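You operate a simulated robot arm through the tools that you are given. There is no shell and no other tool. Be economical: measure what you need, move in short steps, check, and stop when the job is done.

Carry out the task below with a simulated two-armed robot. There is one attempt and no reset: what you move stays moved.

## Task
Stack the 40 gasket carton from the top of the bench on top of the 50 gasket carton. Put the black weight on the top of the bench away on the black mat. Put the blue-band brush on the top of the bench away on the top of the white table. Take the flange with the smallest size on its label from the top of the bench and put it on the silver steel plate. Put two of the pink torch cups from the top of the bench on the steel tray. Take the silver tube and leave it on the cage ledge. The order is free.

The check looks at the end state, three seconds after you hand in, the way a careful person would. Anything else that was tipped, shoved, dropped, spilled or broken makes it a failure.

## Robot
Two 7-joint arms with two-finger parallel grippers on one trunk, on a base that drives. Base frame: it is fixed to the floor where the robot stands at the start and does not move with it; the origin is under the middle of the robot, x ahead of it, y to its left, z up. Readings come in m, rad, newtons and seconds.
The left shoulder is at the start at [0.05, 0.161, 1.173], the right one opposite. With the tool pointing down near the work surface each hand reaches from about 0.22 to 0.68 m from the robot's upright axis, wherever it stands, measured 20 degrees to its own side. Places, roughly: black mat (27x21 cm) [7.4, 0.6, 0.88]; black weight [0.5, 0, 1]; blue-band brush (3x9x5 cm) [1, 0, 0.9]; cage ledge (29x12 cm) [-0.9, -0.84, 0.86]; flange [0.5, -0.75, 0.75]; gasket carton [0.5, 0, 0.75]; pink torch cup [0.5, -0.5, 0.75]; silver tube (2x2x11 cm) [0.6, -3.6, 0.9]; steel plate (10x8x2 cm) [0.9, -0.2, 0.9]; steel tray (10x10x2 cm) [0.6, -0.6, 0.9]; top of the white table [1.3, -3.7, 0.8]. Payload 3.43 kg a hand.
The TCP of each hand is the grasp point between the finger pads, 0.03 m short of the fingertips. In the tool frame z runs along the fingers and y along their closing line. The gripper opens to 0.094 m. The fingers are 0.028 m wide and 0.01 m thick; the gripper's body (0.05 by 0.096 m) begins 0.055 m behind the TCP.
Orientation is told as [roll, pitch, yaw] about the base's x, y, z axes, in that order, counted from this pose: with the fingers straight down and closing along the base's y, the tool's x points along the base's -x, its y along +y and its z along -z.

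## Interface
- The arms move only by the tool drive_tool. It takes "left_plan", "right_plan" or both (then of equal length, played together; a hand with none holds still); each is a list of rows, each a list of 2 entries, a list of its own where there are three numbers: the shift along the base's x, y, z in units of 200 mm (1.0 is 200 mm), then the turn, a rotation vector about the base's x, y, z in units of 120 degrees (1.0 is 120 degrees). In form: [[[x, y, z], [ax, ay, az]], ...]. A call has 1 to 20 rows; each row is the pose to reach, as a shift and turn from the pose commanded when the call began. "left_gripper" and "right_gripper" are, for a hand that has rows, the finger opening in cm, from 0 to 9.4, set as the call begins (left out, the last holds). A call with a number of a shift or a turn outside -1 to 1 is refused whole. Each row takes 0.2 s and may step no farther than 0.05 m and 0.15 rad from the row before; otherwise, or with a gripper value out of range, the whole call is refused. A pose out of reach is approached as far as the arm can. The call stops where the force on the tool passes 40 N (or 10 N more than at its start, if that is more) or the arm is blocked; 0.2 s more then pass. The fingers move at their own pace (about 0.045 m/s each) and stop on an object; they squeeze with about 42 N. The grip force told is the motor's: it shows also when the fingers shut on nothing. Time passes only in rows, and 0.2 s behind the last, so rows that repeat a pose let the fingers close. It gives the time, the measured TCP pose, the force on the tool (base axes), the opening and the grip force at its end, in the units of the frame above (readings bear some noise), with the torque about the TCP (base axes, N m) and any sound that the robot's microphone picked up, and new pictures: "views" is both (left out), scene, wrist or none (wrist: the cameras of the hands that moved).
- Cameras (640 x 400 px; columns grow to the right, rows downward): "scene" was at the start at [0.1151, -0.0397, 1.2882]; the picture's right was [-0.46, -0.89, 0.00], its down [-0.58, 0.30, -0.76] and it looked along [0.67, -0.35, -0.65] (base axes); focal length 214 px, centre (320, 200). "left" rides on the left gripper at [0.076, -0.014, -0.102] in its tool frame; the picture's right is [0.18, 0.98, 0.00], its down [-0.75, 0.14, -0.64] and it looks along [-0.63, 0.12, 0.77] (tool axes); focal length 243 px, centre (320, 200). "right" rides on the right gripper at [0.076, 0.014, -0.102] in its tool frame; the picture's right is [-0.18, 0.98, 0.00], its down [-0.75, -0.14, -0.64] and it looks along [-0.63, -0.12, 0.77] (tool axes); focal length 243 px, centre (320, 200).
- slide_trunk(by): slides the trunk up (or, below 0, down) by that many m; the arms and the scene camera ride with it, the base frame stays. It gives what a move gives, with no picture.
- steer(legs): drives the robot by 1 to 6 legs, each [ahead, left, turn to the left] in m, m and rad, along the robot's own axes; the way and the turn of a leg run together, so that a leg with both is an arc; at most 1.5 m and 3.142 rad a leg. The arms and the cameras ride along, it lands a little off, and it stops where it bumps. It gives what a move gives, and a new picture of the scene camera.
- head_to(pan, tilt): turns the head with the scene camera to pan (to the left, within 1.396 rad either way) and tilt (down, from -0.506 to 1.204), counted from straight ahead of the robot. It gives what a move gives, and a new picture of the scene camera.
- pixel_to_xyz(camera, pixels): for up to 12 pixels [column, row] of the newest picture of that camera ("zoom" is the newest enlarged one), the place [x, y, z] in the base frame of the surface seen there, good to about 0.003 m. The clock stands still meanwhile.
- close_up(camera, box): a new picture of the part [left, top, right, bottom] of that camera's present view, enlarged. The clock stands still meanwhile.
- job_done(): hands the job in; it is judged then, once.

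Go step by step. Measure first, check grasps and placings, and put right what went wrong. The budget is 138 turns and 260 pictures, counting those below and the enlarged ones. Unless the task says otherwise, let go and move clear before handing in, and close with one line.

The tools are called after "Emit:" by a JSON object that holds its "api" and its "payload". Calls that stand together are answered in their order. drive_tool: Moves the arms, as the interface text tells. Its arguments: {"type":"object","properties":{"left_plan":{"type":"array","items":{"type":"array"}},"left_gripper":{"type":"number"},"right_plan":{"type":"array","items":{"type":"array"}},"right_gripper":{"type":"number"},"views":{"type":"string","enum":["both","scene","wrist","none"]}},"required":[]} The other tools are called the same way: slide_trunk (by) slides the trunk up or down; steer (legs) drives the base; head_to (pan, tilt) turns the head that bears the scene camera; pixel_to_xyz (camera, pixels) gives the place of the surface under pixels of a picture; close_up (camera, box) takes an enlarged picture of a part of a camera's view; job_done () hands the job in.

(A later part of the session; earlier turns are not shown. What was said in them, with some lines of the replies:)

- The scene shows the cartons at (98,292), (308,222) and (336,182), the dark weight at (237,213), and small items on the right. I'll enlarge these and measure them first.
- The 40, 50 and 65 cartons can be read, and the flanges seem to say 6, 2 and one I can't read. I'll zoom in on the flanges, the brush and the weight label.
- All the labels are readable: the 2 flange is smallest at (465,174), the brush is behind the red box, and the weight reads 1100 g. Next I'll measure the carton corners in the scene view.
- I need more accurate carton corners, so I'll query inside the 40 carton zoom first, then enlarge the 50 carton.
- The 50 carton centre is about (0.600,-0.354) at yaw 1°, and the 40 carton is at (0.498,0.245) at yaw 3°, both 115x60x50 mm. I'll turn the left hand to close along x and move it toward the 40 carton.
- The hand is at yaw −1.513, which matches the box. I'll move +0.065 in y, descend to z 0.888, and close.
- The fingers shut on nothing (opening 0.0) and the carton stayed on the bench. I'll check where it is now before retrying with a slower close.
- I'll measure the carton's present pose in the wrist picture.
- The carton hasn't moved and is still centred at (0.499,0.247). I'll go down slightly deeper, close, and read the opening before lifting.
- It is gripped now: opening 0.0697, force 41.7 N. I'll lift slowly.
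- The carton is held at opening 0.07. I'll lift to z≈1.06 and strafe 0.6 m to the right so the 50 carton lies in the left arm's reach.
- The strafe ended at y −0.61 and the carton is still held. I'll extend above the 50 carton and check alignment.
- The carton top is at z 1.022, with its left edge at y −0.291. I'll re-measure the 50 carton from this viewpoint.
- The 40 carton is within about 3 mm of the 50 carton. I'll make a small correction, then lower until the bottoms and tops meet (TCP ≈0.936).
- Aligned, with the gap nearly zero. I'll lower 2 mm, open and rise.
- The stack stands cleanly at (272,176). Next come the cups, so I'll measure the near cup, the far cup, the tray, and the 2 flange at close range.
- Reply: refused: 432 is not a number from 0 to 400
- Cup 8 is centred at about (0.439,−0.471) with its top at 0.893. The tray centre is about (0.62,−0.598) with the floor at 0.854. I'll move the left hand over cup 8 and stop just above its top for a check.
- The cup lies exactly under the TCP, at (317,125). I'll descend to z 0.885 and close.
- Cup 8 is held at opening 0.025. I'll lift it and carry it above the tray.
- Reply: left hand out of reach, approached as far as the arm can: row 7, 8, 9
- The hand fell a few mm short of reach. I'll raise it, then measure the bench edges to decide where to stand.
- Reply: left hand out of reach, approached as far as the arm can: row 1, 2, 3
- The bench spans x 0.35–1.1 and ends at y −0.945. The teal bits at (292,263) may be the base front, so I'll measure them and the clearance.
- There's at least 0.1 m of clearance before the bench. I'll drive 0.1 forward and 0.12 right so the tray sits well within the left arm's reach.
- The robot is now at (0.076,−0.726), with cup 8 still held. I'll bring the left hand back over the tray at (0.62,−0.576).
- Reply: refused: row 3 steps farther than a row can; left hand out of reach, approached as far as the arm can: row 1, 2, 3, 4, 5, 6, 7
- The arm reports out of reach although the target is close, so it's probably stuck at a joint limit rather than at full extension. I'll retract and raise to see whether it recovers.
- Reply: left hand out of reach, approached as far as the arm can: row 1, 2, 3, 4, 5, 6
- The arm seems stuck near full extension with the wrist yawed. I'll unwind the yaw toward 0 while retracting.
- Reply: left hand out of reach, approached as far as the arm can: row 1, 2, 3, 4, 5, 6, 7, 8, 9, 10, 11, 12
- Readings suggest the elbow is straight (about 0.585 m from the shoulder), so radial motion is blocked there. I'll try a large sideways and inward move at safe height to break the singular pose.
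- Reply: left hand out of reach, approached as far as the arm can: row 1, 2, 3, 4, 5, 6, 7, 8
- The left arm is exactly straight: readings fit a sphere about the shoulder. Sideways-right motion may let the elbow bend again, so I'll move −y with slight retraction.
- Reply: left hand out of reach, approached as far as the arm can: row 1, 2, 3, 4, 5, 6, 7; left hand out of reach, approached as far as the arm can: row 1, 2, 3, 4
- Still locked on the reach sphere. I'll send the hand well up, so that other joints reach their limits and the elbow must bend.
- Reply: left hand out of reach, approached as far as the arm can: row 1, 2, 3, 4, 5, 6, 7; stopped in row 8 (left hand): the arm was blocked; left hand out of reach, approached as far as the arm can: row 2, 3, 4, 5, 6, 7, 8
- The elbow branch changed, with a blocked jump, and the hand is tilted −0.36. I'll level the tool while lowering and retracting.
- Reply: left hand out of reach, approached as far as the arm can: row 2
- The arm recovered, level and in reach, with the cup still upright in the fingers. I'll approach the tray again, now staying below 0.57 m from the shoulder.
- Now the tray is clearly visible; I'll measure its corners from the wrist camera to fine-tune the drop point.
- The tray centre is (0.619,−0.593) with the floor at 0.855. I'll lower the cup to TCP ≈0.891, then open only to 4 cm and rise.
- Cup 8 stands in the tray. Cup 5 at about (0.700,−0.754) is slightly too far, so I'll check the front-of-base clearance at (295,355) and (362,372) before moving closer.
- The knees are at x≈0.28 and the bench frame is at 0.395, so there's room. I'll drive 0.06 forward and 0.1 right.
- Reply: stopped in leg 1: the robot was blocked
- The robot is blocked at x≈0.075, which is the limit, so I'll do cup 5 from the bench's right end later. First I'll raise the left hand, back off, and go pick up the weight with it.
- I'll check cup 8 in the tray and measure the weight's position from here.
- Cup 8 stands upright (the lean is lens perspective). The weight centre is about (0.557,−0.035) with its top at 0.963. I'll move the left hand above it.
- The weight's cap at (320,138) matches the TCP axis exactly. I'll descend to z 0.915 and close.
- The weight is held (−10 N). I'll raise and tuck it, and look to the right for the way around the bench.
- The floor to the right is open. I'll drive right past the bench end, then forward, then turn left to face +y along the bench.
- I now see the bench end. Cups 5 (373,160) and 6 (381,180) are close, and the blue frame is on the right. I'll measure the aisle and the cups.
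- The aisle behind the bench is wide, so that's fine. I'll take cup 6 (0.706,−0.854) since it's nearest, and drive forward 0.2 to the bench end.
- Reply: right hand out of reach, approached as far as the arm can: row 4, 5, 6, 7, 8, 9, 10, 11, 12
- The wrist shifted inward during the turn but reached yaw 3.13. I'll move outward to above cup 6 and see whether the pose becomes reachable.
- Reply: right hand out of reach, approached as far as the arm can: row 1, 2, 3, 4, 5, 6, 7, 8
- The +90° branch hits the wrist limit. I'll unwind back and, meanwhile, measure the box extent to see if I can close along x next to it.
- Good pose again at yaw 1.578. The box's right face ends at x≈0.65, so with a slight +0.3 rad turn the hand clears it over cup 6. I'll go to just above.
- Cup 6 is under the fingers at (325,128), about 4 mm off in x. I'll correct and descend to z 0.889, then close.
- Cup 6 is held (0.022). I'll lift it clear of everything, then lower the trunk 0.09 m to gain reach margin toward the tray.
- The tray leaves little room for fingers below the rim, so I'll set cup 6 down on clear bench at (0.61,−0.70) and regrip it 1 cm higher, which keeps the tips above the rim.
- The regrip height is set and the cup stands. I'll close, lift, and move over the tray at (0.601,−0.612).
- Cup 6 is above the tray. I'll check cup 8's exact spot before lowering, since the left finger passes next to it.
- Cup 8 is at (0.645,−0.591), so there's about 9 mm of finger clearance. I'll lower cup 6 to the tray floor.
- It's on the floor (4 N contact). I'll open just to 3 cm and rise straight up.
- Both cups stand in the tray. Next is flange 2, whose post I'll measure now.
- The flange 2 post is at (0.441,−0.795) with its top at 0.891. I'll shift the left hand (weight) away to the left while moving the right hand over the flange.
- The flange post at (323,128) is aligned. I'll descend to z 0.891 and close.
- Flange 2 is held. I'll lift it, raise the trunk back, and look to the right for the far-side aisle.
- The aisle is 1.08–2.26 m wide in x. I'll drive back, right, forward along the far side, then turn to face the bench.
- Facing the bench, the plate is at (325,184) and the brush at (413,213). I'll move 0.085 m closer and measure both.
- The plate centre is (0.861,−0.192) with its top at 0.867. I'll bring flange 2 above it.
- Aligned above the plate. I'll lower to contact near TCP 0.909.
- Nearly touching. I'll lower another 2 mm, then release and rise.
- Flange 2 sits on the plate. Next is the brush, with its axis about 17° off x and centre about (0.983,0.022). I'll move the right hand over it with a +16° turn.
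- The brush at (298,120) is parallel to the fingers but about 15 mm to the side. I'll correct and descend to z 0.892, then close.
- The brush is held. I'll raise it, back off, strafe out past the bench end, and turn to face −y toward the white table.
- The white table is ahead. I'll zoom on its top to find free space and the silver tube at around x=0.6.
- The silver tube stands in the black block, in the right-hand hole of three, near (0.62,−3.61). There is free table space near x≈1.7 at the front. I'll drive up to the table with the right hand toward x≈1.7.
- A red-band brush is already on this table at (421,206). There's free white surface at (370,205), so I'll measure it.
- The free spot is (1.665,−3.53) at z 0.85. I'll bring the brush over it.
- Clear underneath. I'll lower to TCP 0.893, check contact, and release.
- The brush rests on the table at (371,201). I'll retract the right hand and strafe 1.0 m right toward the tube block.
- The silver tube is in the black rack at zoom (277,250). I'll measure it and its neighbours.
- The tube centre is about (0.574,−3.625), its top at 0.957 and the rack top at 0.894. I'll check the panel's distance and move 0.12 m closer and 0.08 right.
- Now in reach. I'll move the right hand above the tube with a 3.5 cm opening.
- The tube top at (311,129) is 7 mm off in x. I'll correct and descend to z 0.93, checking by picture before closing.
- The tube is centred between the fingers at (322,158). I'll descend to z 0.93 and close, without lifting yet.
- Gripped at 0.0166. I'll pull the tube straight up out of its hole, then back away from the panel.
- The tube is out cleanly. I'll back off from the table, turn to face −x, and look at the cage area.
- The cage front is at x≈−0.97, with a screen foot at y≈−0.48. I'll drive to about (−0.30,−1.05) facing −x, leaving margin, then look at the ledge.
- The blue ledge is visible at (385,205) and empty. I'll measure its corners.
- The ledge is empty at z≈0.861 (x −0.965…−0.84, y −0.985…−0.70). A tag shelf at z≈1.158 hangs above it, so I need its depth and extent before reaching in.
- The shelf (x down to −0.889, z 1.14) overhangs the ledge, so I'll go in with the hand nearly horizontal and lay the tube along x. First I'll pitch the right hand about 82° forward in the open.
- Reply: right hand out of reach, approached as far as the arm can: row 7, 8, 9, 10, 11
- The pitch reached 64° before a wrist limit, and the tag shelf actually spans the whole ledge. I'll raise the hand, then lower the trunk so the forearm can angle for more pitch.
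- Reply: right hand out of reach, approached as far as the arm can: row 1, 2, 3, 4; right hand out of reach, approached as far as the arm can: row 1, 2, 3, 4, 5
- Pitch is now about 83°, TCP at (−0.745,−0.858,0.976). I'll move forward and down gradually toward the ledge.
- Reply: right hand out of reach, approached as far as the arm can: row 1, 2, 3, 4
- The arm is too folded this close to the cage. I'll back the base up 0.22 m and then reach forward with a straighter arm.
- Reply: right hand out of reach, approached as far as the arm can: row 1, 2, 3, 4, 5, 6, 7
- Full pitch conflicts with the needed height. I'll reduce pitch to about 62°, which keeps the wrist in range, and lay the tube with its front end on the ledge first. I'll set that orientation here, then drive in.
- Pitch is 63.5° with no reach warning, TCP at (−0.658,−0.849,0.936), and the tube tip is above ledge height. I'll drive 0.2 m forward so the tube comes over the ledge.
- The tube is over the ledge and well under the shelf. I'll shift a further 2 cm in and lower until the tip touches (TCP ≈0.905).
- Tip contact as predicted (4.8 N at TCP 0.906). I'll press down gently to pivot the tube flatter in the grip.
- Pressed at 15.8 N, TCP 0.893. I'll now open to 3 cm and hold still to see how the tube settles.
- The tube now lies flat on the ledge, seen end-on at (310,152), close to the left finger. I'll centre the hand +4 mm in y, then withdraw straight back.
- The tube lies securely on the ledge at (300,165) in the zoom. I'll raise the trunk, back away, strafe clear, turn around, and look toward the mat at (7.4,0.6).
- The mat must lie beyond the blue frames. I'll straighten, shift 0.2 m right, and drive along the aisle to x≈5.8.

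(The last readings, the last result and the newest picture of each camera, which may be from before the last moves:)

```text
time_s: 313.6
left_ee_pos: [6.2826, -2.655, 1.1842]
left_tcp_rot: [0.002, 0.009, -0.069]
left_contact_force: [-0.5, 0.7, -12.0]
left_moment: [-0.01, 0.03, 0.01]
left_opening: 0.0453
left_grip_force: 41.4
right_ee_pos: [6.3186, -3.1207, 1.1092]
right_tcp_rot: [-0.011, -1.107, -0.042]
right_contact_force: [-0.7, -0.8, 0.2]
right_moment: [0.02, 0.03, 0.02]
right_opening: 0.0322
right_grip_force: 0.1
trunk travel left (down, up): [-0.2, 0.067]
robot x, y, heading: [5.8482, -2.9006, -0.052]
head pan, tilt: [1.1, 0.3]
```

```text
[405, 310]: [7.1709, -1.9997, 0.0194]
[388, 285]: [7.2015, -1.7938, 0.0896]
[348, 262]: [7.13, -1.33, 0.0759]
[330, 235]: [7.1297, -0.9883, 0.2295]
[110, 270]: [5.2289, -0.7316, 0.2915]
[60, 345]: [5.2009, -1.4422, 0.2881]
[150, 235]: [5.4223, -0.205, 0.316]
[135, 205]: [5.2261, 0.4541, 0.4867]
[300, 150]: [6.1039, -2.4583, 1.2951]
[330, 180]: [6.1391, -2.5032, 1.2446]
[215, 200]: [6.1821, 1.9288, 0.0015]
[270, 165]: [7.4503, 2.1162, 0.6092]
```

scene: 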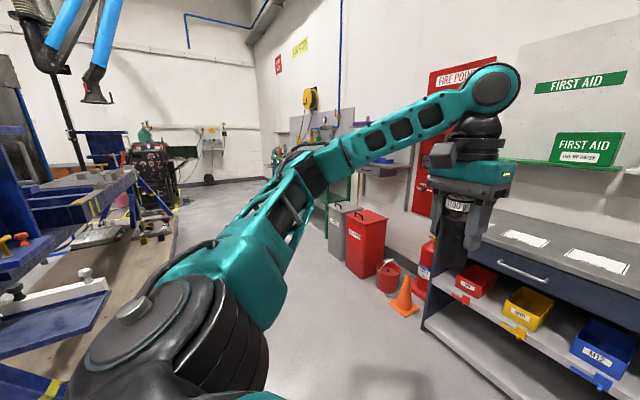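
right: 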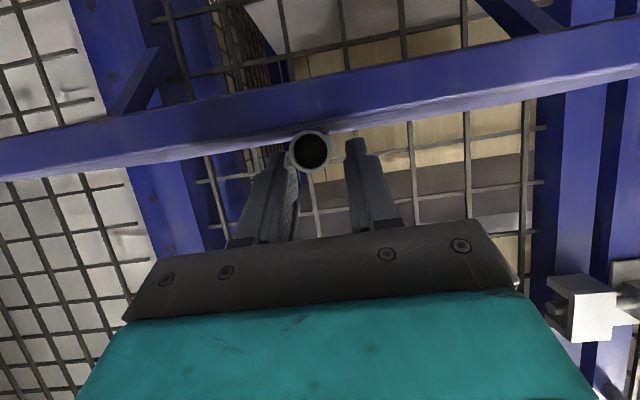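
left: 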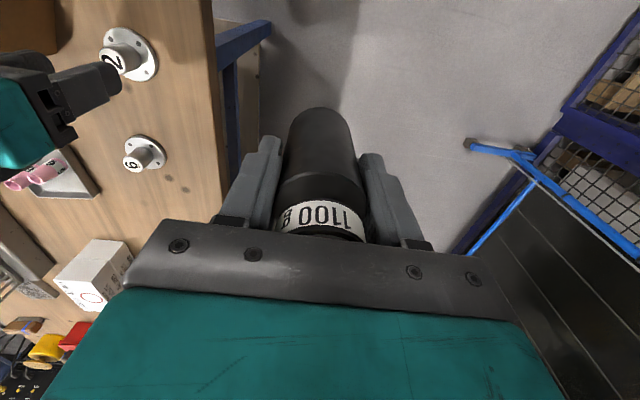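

The aisle between the frame (x<5.45) and the wall bench (x>7.1) is clear. I'll drive into it and look toward the mat.

Emit:
{"api": "steer", "payload": {"legs": [[0.45, 0, 0], [0, 0, 1.62], [1.5, 0, 0], [1.4, 0, 0]]}}

Emit:
{"api": "head_to", "payload": {"pan": -0.9, "tilt": 0.4}}

```text
time_s: 333.7
left_ee_pos: [6.1073, 0.3859, 1.1847]
left_tcp_rot: [0.001, 0.008, 1.561]
left_contact_force: [1.4, 0.3, -10.5]
left_moment: [-0.01, 0.02, -0.01]
left_opening: 0.0457
left_grip_force: 42.1
right_ee_pos: [6.5689, 0.4491, 1.1094]
right_tcp_rot: [-0.011, -1.11, 1.589]
right_contact_force: [-0.2, 1.5, 0.3]
right_moment: [0.0, -0.01, 0.01]
right_opening: 0.0317
right_grip_force: 0.0
trunk travel left (down, up): [-0.2, 0.067]
robot x, y, heading: [6.3763, -0.0315, 1.58]
head pan, tilt: [1.1, 0.3]
```

scene: 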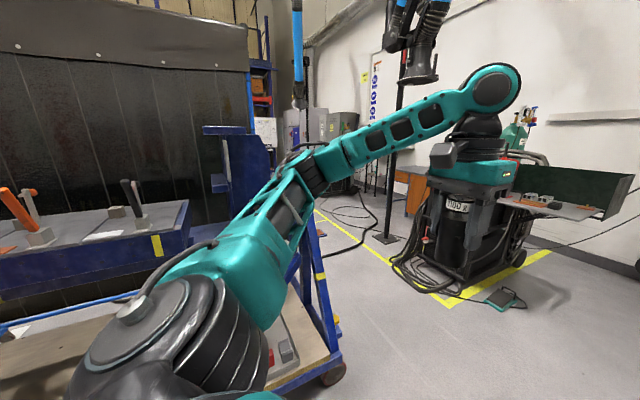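

```text
time_s: 335.6
left_ee_pos: [6.1066, 0.3857, 1.1857]
left_tcp_rot: [0.003, 0.008, 1.562]
left_contact_force: [0.2, 0.5, -10.9]
left_moment: [0.0, 0.01, 0.02]
left_opening: 0.0453
left_grip_force: 41.8
right_ee_pos: [6.569, 0.4498, 1.1097]
right_tcp_rot: [-0.01, -1.109, 1.588]
right_contact_force: [-0.2, 0.8, -0.4]
right_moment: [0.0, -0.02, 0.01]
right_opening: 0.0319
right_grip_force: 0.0
trunk travel left (down, up): [-0.2, 0.067]
robot x, y, heading: [6.3738, -0.0331, 1.578]
head pan, tilt: [-0.901, 0.4]
```

scene: 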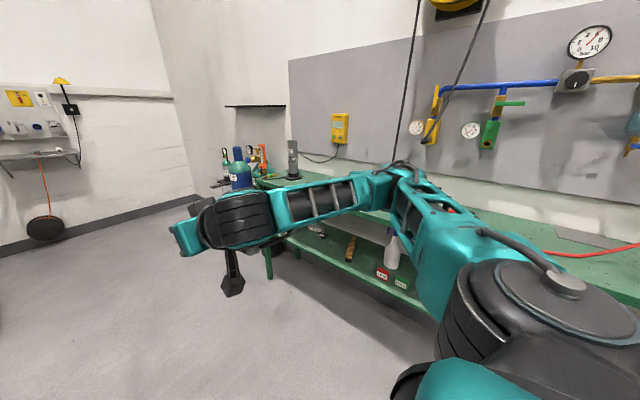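

The green bench is on the wall side. I'll turn to face it (+x) and strafe left to y≈0.4.

Emit:
{"api": "steer", "payload": {"legs": [[0, 0, -1.578], [0, 0.4, 0]]}}

Emit:
{"api": "head_to", "payload": {"pan": 0.15, "tilt": 0.6}}

```text
time_s: 343.7
left_ee_pos: [6.8102, 0.6351, 1.1845]
left_tcp_rot: [0.003, 0.006, -0.032]
left_contact_force: [0.2, -0.1, -10.2]
left_moment: [-0.01, 0.03, 0.01]
left_opening: 0.0455
left_grip_force: 41.7
right_ee_pos: [6.8617, 0.1717, 1.1096]
right_tcp_rot: [-0.011, -1.108, -0.009]
right_contact_force: [-0.3, -0.3, 0.0]
right_moment: [0.02, 0.03, -0.02]
right_opening: 0.032
right_grip_force: 0.0
trunk travel left (down, up): [-0.2, 0.067]
robot x, y, heading: [6.3859, 0.3761, -0.019]
head pan, tilt: [-0.901, 0.4]
```

scene: 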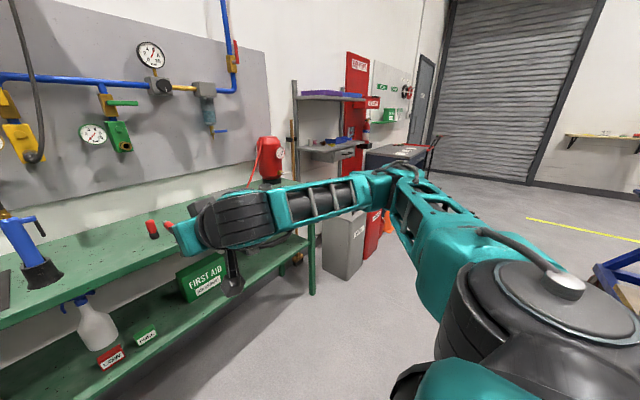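

```text
time_s: 345.0
left_ee_pos: [6.8111, 0.6341, 1.1849]
left_tcp_rot: [0.003, 0.009, -0.033]
left_contact_force: [-0.2, -0.4, -10.2]
left_moment: [0.02, 0.0, 0.0]
left_opening: 0.0454
left_grip_force: 42.0
right_ee_pos: [6.8616, 0.173, 1.11]
right_tcp_rot: [-0.01, -1.108, -0.008]
right_contact_force: [0.1, -0.7, 0.5]
right_moment: [-0.02, 0.03, -0.03]
right_opening: 0.032
right_grip_force: 0.0
trunk travel left (down, up): [-0.2, 0.067]
robot x, y, heading: [6.3816, 0.3767, -0.016]
head pan, tilt: [0.15, 0.6]
```

scene: 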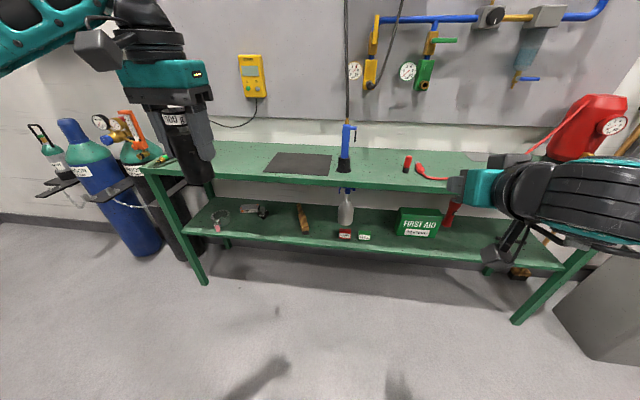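

The black mat is at (298,163) on the green bench. I'll measure it and the bench edge.

Emit:
{"api": "pixel_to_xyz", "payload": {"camera": "scene", "pixels": [[275, 154], [331, 156], [328, 176], [264, 172], [298, 164], [300, 184], [180, 170], [420, 186], [345, 160]]}}

```text
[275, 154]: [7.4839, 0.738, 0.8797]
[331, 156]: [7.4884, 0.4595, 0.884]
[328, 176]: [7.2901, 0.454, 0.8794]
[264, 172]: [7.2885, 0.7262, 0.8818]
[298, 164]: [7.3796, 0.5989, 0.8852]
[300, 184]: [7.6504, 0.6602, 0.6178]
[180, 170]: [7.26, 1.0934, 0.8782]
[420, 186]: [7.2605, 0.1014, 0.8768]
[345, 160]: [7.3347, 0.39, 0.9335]
```

The mat spans x 7.29–7.485, y 0.455–0.73, at z≈0.882. I'll drive 0.44 m forward and move the weight over its centre.

Emit:
{"api": "steer", "payload": {"legs": [[0.44, 0, 0.016]]}}

Emit:
{"api": "pixel_to_xyz", "payload": {"camera": "scene", "pixels": [[280, 200], [330, 190], [340, 190], [300, 195]]}}

```text
time_s: 347.6
left_ee_pos: [7.2448, 0.6358, 1.1851]
left_tcp_rot: [0.004, 0.009, -0.021]
left_contact_force: [-0.1, 0.6, -11.0]
left_moment: [0.03, 0.07, 0.0]
left_opening: 0.0452
left_grip_force: 42.2
right_ee_pos: [7.3044, 0.1734, 1.1103]
right_tcp_rot: [-0.01, -1.108, 0.009]
right_contact_force: [0.1, 0.4, -0.7]
right_moment: [0.01, -0.04, 0.01]
right_opening: 0.032
right_grip_force: 0.0
trunk travel left (down, up): [-0.2, 0.067]
robot x, y, heading: [6.8263, 0.3698, -0.003]
head pan, tilt: [0.15, 0.6]
```

scene: 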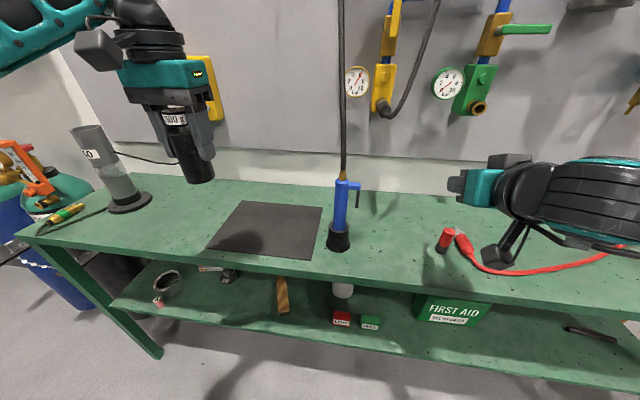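

```text
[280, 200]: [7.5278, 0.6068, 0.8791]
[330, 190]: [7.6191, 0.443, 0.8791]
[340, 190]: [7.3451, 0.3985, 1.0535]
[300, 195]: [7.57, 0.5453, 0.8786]
```

I'll bring the weight over (7.385,0.61) and down to just above the mat.

Emit:
{"api": "drive_tool", "payload": {"left_plan": [[[0.2, -0.04, 0], [0, 0, 0]], [[0.4, -0.08, 0], [0, 0, 0]], [[0.6, -0.12, -0.05], [0, 0, 0]], [[0.7, -0.13, -0.2], [0, 0, 0]], [[0.7, -0.13, -0.4], [0, 0, 0]], [[0.7, -0.13, -0.6], [0, 0, 0]], [[0.7, -0.13, -0.8], [0, 0, 0]], [[0.7, -0.13, -0.98], [0, 0, 0]], [[0.7, -0.13, -0.98], [0, 0, 0]]], "views": "both"}}

Emit:
{"api": "close_up", "payload": {"camera": "scene", "box": [180, 150, 360, 270]}}

```text
time_s: 349.6
left_ee_pos: [7.3865, 0.6098, 0.9872]
left_tcp_rot: [0.002, 0.009, -0.018]
left_contact_force: [0.7, 0.5, -10.3]
left_moment: [0.03, 0.04, -0.01]
left_opening: 0.0454
left_grip_force: 42.4
right_ee_pos: [7.303, 0.1743, 1.1097]
right_tcp_rot: [-0.011, -1.107, 0.007]
right_contact_force: [-0.1, -0.4, -0.6]
right_moment: [0.01, 0.0, 0.0]
right_opening: 0.032
right_grip_force: 0.0
trunk travel left (down, up): [-0.2, 0.067]
robot x, y, heading: [6.8232, 0.3735, -0.004]
head pan, tilt: [0.15, 0.6]
```

scene: 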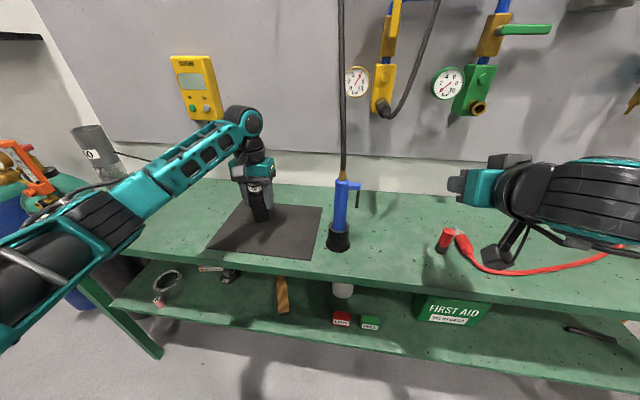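
left: 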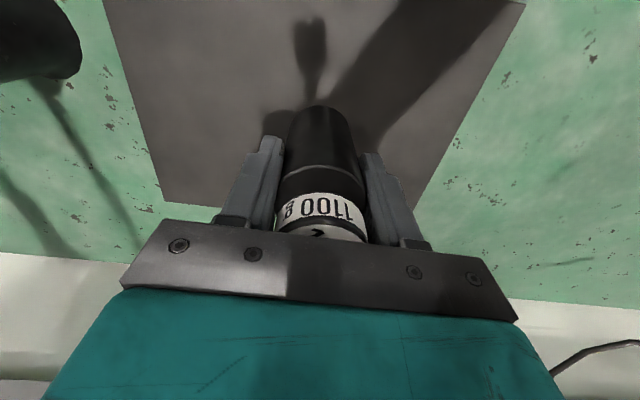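

```text
3.33 times, centred on (270, 210) of scene
```

zoom: 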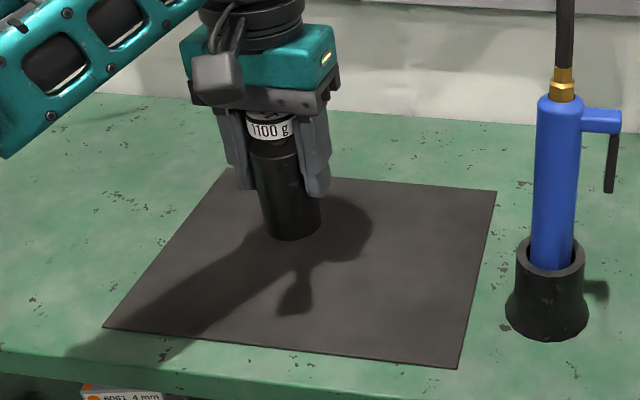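

The weight is over the mat. It may have slipped a few mm in the grip, so I'll lower slowly and watch the force.

Emit:
{"api": "drive_tool", "payload": {"left_plan": [[[-0.01, 0, -0.04], [0, 0, 0]], [[-0.02, 0, -0.08], [0, 0, 0]], [[-0.02, 0, -0.11], [0, 0, 0]], [[-0.02, 0, -0.14], [0, 0, 0]], [[-0.02, 0, -0.14], [0, 0, 0]]], "views": "none"}}

Emit:
{"api": "close_up", "payload": {"camera": "scene", "box": [200, 160, 320, 240]}}

```text
time_s: 350.8
left_ee_pos: [7.3834, 0.6113, 0.96]
left_tcp_rot: [0.003, 0.007, -0.019]
left_contact_force: [-0.5, 0.9, -11.4]
left_moment: [-0.02, 0.02, -0.01]
left_opening: 0.0455
left_grip_force: 42.2
right_ee_pos: [7.3046, 0.1743, 1.1106]
right_tcp_rot: [-0.01, -1.108, 0.008]
right_contact_force: [-0.8, -0.1, 0.4]
right_moment: [-0.03, 0.0, -0.03]
right_opening: 0.032
right_grip_force: 0.1
trunk travel left (down, up): [-0.2, 0.067]
robot x, y, heading: [6.8282, 0.3714, -0.004]
head pan, tilt: [0.15, 0.6]
```

```text
5.00 times, centred on (260, 200) of scene
```

zoom: 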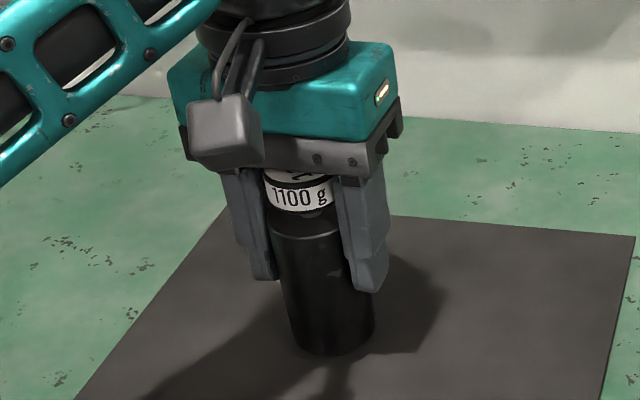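

Close to the mat now. I'll continue in 3 mm steps.

Emit:
{"api": "drive_tool", "payload": {"left_plan": [[[0, 0, -0.015], [0, 0, 0]], [[0, 0, -0.03], [0, 0, 0]], [[0, 0, -0.045], [0, 0, 0]], [[0, 0, -0.055], [0, 0, 0]], [[0, 0, -0.055], [0, 0, 0]]], "views": "none"}}

```text
time_s: 352.0
left_ee_pos: [7.3806, 0.6091, 0.9507]
left_tcp_rot: [0.001, 0.01, -0.019]
left_contact_force: [0.8, 0.3, -7.4]
left_moment: [0.03, 0.02, -0.03]
left_opening: 0.0454
left_grip_force: 41.8
right_ee_pos: [7.3036, 0.1736, 1.1103]
right_tcp_rot: [-0.01, -1.109, 0.009]
right_contact_force: [-0.1, -0.2, 1.0]
right_moment: [-0.01, 0.0, -0.04]
right_opening: 0.0321
right_grip_force: 0.1
trunk travel left (down, up): [-0.2, 0.067]
robot x, y, heading: [6.8244, 0.3703, -0.005]
head pan, tilt: [0.15, 0.6]
```

Contact has begun (−7.4 N). I'll lower 2 mm more, then open and rise.

Emit:
{"api": "drive_tool", "payload": {"left_plan": [[[0, 0, -0.006], [0, 0, 0]], [[0, 0, -0.012], [0, 0, 0]], [[0, 0, -0.012], [0, 0, 0]]], "views": "none"}}

Emit:
{"api": "drive_tool", "payload": {"left_plan": [[[0, 0, 0], [0, 0, 0]], [[0, 0, 0], [0, 0, 0]], [[0, 0, 0], [0, 0, 0]], [[0, 0, 0], [0, 0, 0]], [[0, 0, 0.1], [0, 0, 0]], [[0, 0, 0.3], [0, 0, 0]], [[0, 0, 0.5], [0, 0, 0]], [[0, 0, 0.7], [0, 0, 0]], [[-0.1, 0, 0.9], [0, 0, 0]]], "left_gripper": 8.5, "views": "scene"}}

Emit:
{"api": "close_up", "payload": {"camera": "scene", "box": [180, 150, 360, 270]}}

```text
time_s: 352.8
left_ee_pos: [7.3809, 0.6093, 0.9499]
left_tcp_rot: [0.001, 0.003, -0.018]
left_contact_force: [5.7, -1.3, 4.3]
left_moment: [-0.04, -0.05, 0.03]
left_opening: 0.0454
left_grip_force: 41.2
right_ee_pos: [7.3033, 0.1748, 1.1115]
right_tcp_rot: [-0.009, -1.109, 0.006]
right_contact_force: [0.9, 0.2, 0.2]
right_moment: [-0.01, 0.03, 0.0]
right_opening: 0.0319
right_grip_force: 0.0
trunk travel left (down, up): [-0.2, 0.067]
robot x, y, heading: [6.8241, 0.3683, -0.005]
head pan, tilt: [0.15, 0.6]
```

```text
time_s: 354.8
left_ee_pos: [7.3629, 0.6076, 1.1271]
left_tcp_rot: [0.001, 0.011, -0.018]
left_contact_force: [0.1, 0.3, 0.0]
left_moment: [-0.03, 0.01, -0.02]
left_opening: 0.0849
left_grip_force: 0.2
right_ee_pos: [7.3032, 0.1735, 1.1106]
right_tcp_rot: [-0.009, -1.109, 0.006]
right_contact_force: [0.6, 0.3, -0.7]
right_moment: [0.02, -0.04, 0.0]
right_opening: 0.0322
right_grip_force: 0.1
trunk travel left (down, up): [-0.2, 0.067]
robot x, y, heading: [6.8229, 0.3723, -0.003]
head pan, tilt: [0.15, 0.6]
```

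scene: 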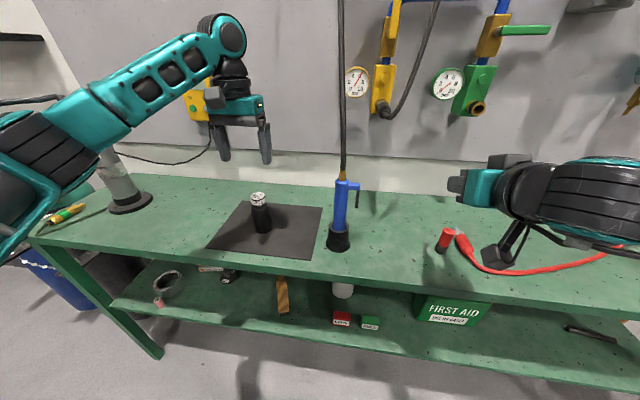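

```text
3.33 times, centred on (270, 210) of scene
```

zoom: 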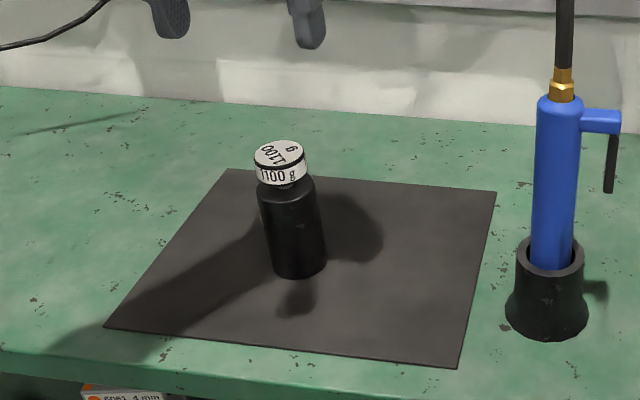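

The weight stands upright on the mat and both hands are empty. I'll back away clear of the bench and hand in.

Emit:
{"api": "steer", "payload": {"legs": [[-0.4, 0, 0]]}}

Emit:
{"api": "job_done", "payload": {}}

```text
time_s: 357.3
left_ee_pos: [6.9692, 0.6075, 1.126]
left_tcp_rot: [0.002, 0.009, -0.031]
left_contact_force: [0.1, 0.1, 0.6]
left_moment: [0.01, 0.04, -0.02]
left_opening: 0.0853
left_grip_force: 0.1
right_ee_pos: [6.9044, 0.172, 1.1097]
right_tcp_rot: [-0.011, -1.111, -0.004]
right_contact_force: [-0.1, 0.0, -0.5]
right_moment: [0.04, -0.01, 0.01]
right_opening: 0.0321
right_grip_force: 0.0
trunk travel left (down, up): [-0.2, 0.067]
robot x, y, heading: [6.427, 0.3775, -0.009]
head pan, tilt: [0.15, 0.6]
```

scene: 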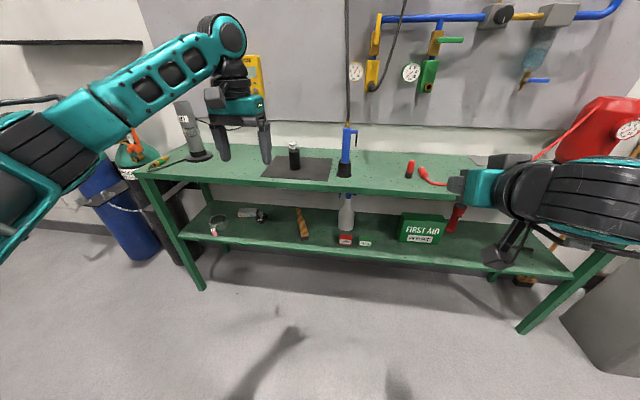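

```text
The job is handed in.
```

All six placements are finished and handed in: the 40 carton is on the 50 carton, cups 6 and 8 are in the steel tray, flange 2 is on the steel plate, the blue-band brush is on the white table, the silver tube lies flat on the cage ledge, and the weight is on the black mat.
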